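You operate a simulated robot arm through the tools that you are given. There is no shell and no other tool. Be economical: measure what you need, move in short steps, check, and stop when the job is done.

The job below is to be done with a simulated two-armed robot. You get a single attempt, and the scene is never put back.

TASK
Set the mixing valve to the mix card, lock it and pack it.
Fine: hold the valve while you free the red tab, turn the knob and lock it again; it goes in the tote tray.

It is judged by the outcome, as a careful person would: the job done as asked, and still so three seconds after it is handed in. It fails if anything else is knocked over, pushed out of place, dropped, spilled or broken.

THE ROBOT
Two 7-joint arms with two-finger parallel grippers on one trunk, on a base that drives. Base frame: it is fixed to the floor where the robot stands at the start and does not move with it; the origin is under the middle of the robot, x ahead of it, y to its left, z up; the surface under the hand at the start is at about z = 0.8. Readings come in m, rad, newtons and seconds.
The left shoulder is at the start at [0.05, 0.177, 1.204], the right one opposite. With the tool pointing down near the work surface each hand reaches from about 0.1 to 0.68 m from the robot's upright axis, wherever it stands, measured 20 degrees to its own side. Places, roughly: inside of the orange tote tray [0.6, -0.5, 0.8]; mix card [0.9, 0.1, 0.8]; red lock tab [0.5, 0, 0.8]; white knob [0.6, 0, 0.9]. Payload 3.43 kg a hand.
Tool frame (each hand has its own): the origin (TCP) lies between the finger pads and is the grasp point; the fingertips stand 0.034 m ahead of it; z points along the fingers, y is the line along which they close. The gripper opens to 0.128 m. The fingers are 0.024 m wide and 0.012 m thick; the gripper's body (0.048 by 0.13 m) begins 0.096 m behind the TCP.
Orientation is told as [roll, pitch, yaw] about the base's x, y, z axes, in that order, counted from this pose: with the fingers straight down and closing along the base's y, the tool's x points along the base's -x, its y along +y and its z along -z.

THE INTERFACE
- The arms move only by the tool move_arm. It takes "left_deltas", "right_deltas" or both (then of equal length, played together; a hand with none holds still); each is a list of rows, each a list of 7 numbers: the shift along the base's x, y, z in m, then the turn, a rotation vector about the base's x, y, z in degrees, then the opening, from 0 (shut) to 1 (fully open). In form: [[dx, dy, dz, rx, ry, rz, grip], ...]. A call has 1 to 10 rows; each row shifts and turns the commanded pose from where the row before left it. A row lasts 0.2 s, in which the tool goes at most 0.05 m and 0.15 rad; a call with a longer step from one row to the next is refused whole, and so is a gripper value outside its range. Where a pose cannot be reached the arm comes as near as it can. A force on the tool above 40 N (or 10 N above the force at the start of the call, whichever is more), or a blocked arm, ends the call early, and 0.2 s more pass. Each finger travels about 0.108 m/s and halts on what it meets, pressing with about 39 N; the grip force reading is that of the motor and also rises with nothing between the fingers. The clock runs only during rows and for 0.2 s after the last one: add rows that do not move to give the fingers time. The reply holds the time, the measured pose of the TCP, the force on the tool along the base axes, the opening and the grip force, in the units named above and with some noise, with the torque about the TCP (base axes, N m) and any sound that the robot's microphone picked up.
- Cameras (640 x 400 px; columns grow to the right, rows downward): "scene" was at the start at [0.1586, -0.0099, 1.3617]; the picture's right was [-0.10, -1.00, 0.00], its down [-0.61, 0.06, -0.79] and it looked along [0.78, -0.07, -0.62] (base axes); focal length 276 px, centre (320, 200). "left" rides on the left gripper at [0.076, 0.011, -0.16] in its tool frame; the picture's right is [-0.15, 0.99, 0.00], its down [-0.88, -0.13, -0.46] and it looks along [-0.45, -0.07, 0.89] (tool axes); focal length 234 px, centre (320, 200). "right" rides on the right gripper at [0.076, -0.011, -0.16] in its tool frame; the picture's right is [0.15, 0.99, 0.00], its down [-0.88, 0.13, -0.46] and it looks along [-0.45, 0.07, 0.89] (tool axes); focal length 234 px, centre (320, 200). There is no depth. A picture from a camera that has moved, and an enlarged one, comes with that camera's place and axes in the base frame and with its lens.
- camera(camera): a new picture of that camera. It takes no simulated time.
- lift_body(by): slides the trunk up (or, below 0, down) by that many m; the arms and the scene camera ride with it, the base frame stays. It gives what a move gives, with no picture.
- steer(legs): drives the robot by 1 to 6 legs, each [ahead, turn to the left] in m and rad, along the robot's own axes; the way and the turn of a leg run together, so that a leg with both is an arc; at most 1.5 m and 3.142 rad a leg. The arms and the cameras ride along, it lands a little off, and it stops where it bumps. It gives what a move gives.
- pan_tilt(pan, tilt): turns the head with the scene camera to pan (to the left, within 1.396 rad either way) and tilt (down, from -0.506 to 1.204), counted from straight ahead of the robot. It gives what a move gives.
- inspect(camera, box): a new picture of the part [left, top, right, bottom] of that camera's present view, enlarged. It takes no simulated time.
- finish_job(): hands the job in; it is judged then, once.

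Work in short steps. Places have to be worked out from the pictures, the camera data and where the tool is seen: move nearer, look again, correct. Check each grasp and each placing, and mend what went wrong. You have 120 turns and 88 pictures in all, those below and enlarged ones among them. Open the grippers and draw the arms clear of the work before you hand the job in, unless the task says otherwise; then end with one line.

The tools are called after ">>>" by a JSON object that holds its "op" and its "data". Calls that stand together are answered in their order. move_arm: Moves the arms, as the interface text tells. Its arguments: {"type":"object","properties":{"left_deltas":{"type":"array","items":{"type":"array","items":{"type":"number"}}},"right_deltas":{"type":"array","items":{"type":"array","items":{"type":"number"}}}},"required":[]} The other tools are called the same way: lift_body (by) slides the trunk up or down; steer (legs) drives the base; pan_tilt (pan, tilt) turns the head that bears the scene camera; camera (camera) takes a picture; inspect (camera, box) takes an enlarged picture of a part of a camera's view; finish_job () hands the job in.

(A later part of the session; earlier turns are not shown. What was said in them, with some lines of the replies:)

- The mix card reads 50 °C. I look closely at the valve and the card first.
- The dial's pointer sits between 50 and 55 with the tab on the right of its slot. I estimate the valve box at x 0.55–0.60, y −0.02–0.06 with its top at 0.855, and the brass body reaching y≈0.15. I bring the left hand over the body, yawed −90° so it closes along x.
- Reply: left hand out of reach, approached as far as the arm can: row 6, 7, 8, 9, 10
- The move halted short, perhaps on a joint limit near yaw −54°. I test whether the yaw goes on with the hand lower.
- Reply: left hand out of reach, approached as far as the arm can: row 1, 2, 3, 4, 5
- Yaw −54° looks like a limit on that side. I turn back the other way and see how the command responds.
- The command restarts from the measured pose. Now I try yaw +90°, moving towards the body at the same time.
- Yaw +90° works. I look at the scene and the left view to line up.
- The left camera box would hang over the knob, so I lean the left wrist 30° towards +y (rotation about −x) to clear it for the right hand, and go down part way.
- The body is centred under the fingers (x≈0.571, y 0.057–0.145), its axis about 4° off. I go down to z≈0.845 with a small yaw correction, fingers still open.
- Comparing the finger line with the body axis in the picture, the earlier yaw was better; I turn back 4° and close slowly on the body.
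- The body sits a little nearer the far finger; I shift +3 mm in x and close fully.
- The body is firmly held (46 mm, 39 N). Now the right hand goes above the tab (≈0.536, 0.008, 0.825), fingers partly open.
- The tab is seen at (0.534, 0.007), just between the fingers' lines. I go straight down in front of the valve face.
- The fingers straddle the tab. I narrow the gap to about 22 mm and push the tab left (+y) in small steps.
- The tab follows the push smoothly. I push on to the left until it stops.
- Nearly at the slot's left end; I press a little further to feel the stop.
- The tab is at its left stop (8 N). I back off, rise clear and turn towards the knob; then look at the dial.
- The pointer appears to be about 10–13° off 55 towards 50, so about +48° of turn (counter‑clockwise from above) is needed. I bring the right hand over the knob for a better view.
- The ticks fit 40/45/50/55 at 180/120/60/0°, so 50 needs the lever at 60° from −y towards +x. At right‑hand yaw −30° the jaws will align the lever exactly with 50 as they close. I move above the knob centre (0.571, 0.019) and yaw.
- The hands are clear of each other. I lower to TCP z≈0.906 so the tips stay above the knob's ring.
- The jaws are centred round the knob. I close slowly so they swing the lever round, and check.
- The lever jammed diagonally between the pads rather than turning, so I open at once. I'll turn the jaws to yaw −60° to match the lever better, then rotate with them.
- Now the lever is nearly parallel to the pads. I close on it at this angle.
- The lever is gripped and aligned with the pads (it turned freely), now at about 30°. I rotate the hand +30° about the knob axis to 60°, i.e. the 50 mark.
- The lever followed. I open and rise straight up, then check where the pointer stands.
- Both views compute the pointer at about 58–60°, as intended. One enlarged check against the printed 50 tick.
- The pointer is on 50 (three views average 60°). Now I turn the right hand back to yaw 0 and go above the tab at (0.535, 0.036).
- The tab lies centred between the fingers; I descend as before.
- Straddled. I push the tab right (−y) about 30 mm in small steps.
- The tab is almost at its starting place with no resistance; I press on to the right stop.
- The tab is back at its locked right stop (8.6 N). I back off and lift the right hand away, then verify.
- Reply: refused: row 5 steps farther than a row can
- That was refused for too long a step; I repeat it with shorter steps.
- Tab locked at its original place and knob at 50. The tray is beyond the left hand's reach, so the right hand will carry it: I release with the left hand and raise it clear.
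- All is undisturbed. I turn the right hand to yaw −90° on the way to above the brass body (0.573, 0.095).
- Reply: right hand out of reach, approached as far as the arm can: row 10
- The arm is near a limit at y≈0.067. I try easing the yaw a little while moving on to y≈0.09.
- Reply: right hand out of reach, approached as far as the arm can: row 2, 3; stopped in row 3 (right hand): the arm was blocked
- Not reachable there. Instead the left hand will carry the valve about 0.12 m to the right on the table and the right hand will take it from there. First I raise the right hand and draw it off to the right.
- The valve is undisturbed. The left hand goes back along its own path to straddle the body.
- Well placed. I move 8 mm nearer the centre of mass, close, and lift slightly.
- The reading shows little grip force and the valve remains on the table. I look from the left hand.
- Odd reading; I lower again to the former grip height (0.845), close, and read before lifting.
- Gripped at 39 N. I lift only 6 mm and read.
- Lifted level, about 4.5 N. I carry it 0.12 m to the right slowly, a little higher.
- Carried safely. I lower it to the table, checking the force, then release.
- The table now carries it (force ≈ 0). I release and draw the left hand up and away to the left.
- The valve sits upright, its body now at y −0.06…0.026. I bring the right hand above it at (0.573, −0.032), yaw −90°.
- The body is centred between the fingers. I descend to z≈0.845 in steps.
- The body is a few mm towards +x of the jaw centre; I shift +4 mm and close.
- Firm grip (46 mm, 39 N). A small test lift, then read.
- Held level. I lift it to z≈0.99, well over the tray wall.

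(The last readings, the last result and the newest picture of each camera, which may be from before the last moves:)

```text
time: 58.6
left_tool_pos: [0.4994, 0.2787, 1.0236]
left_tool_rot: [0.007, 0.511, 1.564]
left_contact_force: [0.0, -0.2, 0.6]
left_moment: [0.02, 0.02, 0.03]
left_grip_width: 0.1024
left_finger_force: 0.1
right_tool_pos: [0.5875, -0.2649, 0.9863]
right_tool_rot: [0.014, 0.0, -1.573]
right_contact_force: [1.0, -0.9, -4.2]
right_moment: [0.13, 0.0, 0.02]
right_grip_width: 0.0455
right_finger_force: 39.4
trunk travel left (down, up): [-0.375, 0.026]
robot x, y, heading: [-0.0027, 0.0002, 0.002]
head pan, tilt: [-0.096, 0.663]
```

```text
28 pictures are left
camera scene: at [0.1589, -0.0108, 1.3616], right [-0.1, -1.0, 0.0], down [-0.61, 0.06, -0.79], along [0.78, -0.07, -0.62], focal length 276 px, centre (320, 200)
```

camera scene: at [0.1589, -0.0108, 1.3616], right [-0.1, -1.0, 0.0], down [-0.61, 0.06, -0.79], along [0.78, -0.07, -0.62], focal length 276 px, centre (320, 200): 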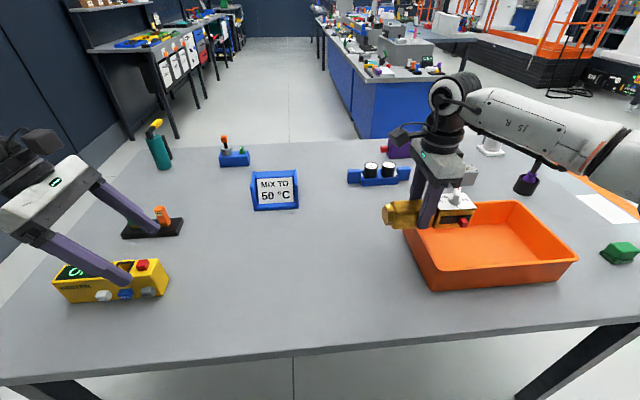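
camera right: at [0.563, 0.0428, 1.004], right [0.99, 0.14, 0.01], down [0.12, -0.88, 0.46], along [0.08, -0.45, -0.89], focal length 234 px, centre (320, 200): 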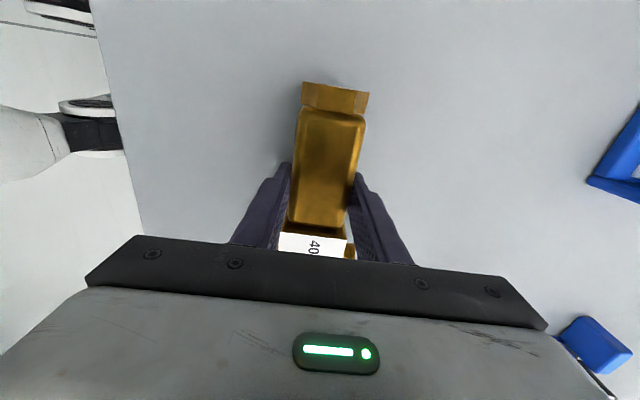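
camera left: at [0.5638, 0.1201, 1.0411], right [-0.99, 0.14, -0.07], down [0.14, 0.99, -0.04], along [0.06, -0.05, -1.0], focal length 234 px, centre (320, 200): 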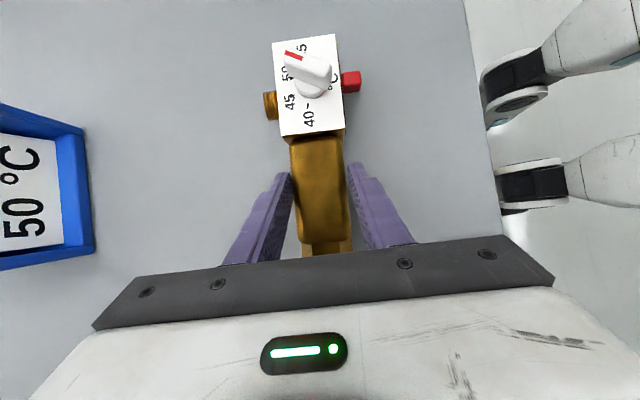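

The valve is steady over the tray's left rim. I carry on to y≈−0.43.

>>> {"op": "move_arm", "data": {"right_deltas": [[0.002, -0.04, 0, 0, 0, 0, 0.2], [0.002, -0.04, 0, 0, 0, 0, 0.2], [0.002, -0.04, 0, 0, 0, 0, 0.2], [0, -0.03, 0, 0, 0, 0, 0.2], [0, -0.015, 0, 0, 0, 0, 0.2]]}}

>>> {"op": "camera", "data": {"camera": "scene"}}

>>> {"op": "camera", "data": {"camera": "right"}}

```text
time: 59.8
left_tool_pos: [0.4992, 0.2798, 1.0235]
left_tool_rot: [0.007, 0.513, 1.565]
left_contact_force: [-0.5, -0.3, 1.1]
left_moment: [0.0, -0.01, 0.01]
left_grip_width: 0.1023
left_finger_force: 0.1
right_tool_pos: [0.5933, -0.4296, 0.9848]
right_tool_rot: [0.015, 0.002, -1.573]
right_contact_force: [-0.1, -0.1, -3.6]
right_moment: [0.07, 0.01, 0.03]
right_grip_width: 0.0458
right_finger_force: 38.5
trunk travel left (down, up): [-0.375, 0.026]
robot x, y, heading: [0.0011, 0.0017, -0.003]
head pan, tilt: [-0.096, 0.663]
```

```text
27 pictures are left
camera scene: at [0.159, -0.0104, 1.3616], right [-0.1, -1.0, 0.0], down [-0.61, 0.06, -0.79], along [0.78, -0.07, -0.62], focal length 276 px, centre (320, 200)
```

scene: 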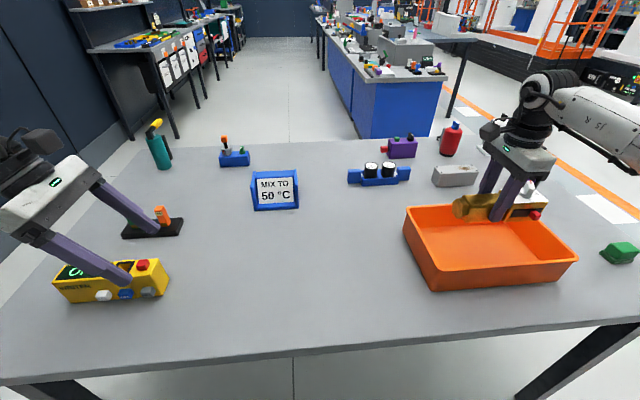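

```text
26 pictures are left
camera right: at [0.5798, -0.355, 1.1449], right [0.99, 0.14, 0.01], down [0.12, -0.88, 0.46], along [0.08, -0.45, -0.89], focal length 234 px, centre (320, 200)
```

right: 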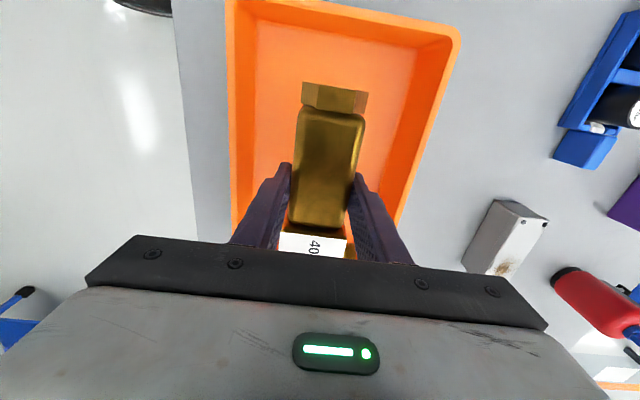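

The tray spans x 0.49–0.72, y −0.30…−0.61; the valve is over it with room on every side. I lower to z≈0.88.

>>> {"op": "move_arm", "data": {"right_deltas": [[0.004, -0.005, -0.025, 0, 0, 0, 0.2], [0.002, 0, -0.03, 0, 0, 0, 0.2], [0, 0, -0.03, 0, 0, 0, 0.2], [0, 0, -0.02, 0, 0, 0, 0.2]]}}

>>> {"op": "inspect", "data": {"camera": "scene", "box": [395, 140, 595, 300]}}

```text
time: 60.8
left_tool_pos: [0.4998, 0.2798, 1.024]
left_tool_rot: [0.006, 0.513, 1.563]
left_contact_force: [-0.4, 0.2, -0.5]
left_moment: [0.03, -0.03, 0.01]
left_grip_width: 0.1024
left_finger_force: 0.1
right_tool_pos: [0.6001, -0.4329, 0.8801]
right_tool_rot: [0.012, 0.001, -1.57]
right_contact_force: [0.0, 0.1, -4.0]
right_moment: [0.1, 0.0, -0.02]
right_grip_width: 0.046
right_finger_force: 38.9
trunk travel left (down, up): [-0.375, 0.026]
robot x, y, heading: [0.0018, -0.0003, 0.005]
head pan, tilt: [-0.096, 0.663]
```

```text
2.50 times, centred on (495, 220) of scene
camera zoom: at [0.1592, -0.0102, 1.3616], right [-0.1, -1.0, 0.0], down [-0.61, 0.06, -0.79], along [0.78, -0.07, -0.62], focal length 689 px, centre (-118, 150)
```

zoom: 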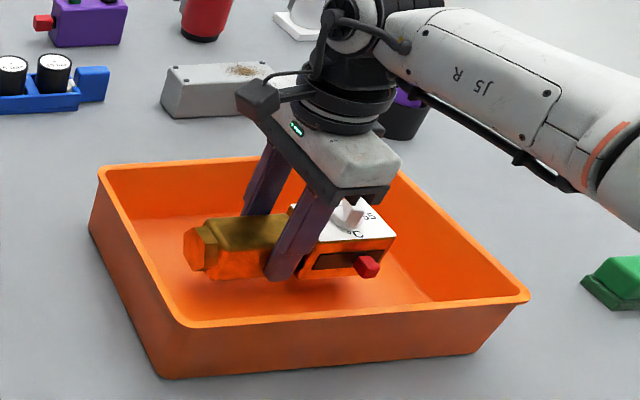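

It is inside the tray walls, with the arm clear of the neighbours. I lower in small steps to feel the floor.

>>> {"op": "move_arm", "data": {"right_deltas": [[0, 0, -0.012, 0, 0, 0, 0.2], [0, 0, -0.01, 0, 0, 0, 0.2], [0, 0, -0.004, 0, 0, 0, 0.2], [0, 0, 0, 0, 0, 0, 0.2]]}}

```text
time: 61.8
left_tool_pos: [0.4997, 0.2799, 1.0237]
left_tool_rot: [0.008, 0.512, 1.564]
left_contact_force: [0.0, 0.6, 0.1]
left_moment: [-0.02, 0.02, 0.02]
left_grip_width: 0.1023
left_finger_force: 0.0
right_tool_pos: [0.6009, -0.434, 0.8543]
right_tool_rot: [0.013, 0.002, -1.573]
right_contact_force: [0.4, -0.5, -3.3]
right_moment: [0.12, 0.01, -0.01]
right_grip_width: 0.0458
right_finger_force: 39.7
trunk travel left (down, up): [-0.375, 0.026]
robot x, y, heading: [0.0027, 0.0028, 0.003]
head pan, tilt: [-0.096, 0.663]
```

>>> {"op": "move_arm", "data": {"right_deltas": [[0, 0, -0.002, 0, 0, 0, 0.2], [0, 0, -0.002, 0, 0, 0, 0.2], [0, 0, 0, 0, 0, 0, 0.2]]}}

```text
time: 62.6
left_tool_pos: [0.499, 0.2781, 1.0237]
left_tool_rot: [0.007, 0.513, 1.564]
left_contact_force: [0.3, 0.1, -0.5]
left_moment: [0.03, -0.01, 0.01]
left_grip_width: 0.1024
left_finger_force: 0.1
right_tool_pos: [0.6018, -0.4335, 0.8512]
right_tool_rot: [0.015, 0.002, -1.573]
right_contact_force: [0.6, 0.1, -4.2]
right_moment: [0.16, -0.03, -0.02]
right_grip_width: 0.0459
right_finger_force: 39.0
trunk travel left (down, up): [-0.375, 0.026]
robot x, y, heading: [0.001, -0.0018, -0.001]
head pan, tilt: [-0.096, 0.663]
```

The hand still bears the full 4 N, so it is not yet down; I go on in 2 mm steps.

>>> {"op": "move_arm", "data": {"right_deltas": [[0, 0, -0.0015, 0, 0, 0, 0.2], [0, 0, -0.0015, 0, 0, 0, 0.2], [0, 0, 0, 0, 0, 0, 0.2]]}}

```text
time: 63.4
left_tool_pos: [0.4999, 0.2789, 1.0235]
left_tool_rot: [0.005, 0.513, 1.563]
left_contact_force: [0.1, -0.8, 0.1]
left_moment: [0.01, 0.02, -0.01]
left_grip_width: 0.1023
left_finger_force: 0.1
right_tool_pos: [0.6006, -0.4334, 0.8484]
right_tool_rot: [0.016, -0.001, -1.573]
right_contact_force: [-0.2, -0.4, -0.6]
right_moment: [-0.13, 0.15, -0.06]
right_grip_width: 0.0458
right_finger_force: 38.8
trunk travel left (down, up): [-0.375, 0.026]
robot x, y, heading: [0.0004, 0.0007, 0.005]
head pan, tilt: [-0.096, 0.663]
```

The floor now carries it. I open to about 77 mm and rise straight up, then swing clear.

>>> {"op": "move_arm", "data": {"right_deltas": [[0, 0, 0, 0, 0, 0, 0.4], [0, 0, 0, 0, 0, 0, 0.5], [0, 0, 0, 0, 0, 0, 0.6], [0, 0, 0.025, 0, 0, 0, 0.6], [0, 0, 0.04, 0, 0, 0, 0.6], [0, 0, 0.045, 0, 0, 0, 0.6], [0, 0, 0.045, 0, 0, 0, 0.6], [-0.02, 0.03, 0.02, 0, 0, 0, 0.6], [-0.02, 0.04, 0, 0, 0, 0, 0.6], [-0.02, 0.04, 0, 0, 0, 0, 0.6]]}}

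>>> {"op": "move_arm", "data": {"right_deltas": [[-0.02, 0.04, 0, 0, 0, 0, 0.6], [-0.02, 0.04, 0, 0, 0, 0, 0.6], [-0.02, 0.04, 0, 0, 0, 0, 0.6]]}}

>>> {"op": "camera", "data": {"camera": "scene"}}

>>> {"op": "inspect", "data": {"camera": "scene", "box": [430, 190, 570, 280]}}

```text
time: 65.6
left_tool_pos: [0.4984, 0.2805, 1.0232]
left_tool_rot: [0.005, 0.514, 1.564]
left_contact_force: [-0.3, 0.3, 0.5]
left_moment: [0.01, 0.03, -0.04]
left_grip_width: 0.1023
left_finger_force: 0.1
right_tool_pos: [0.539, -0.3206, 1.0237]
right_tool_rot: [0.017, 0.002, -1.575]
right_contact_force: [0.8, 0.3, -0.5]
right_moment: [-0.03, 0.01, -0.01]
right_grip_width: 0.077
right_finger_force: 0.0
trunk travel left (down, up): [-0.375, 0.026]
robot x, y, heading: [0.0, -0.0011, 0.005]
head pan, tilt: [-0.096, 0.663]
```

```text
time: 66.4
left_tool_pos: [0.4993, 0.2802, 1.0236]
left_tool_rot: [0.005, 0.512, 1.565]
left_contact_force: [-0.5, 0.0, 0.6]
left_moment: [0.01, 0.02, -0.01]
left_grip_width: 0.1024
left_finger_force: 0.1
right_tool_pos: [0.4828, -0.202, 1.0238]
right_tool_rot: [0.017, 0.001, -1.574]
right_contact_force: [0.2, 0.0, 0.3]
right_moment: [-0.04, -0.01, 0.0]
right_grip_width: 0.0768
right_finger_force: 0.1
trunk travel left (down, up): [-0.375, 0.026]
robot x, y, heading: [0.0011, -0.0028, -0.004]
head pan, tilt: [-0.096, 0.663]
```

```text
24 pictures are left
camera scene: at [0.1586, -0.0091, 1.3617], right [-0.1, -1.0, 0.0], down [-0.61, 0.06, -0.79], along [0.78, -0.08, -0.62], focal length 276 px, centre (320, 200)
```

scene: 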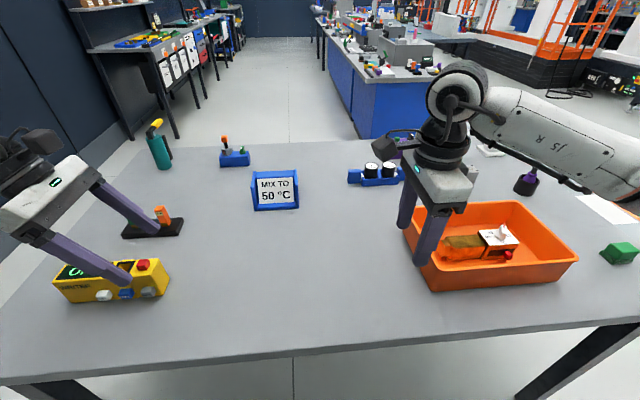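

```text
4.44 times, centred on (500, 235) of scene
camera zoom: at [0.1586, -0.0091, 1.3617], right [-0.1, -1.0, 0.0], down [-0.61, 0.06, -0.79], along [0.78, -0.08, -0.62], focal length 1225 px, centre (-480, 44)
```

zoom: 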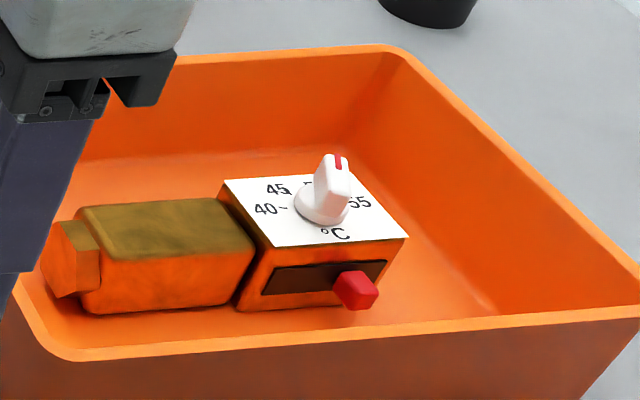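

The valve lies flat and upright in the tray, pointer on 50, with the tab at its locked end. Both grippers are open and clear, and everything else stands where it was, so I hand it in.

>>> {"op": "finish_job", "data": {}}

```text
The job is handed in.
```

The mixing valve is set to 50 °C as on the mix card, locked with the red tab at its right stop, and lying upright in the orange tote tray.
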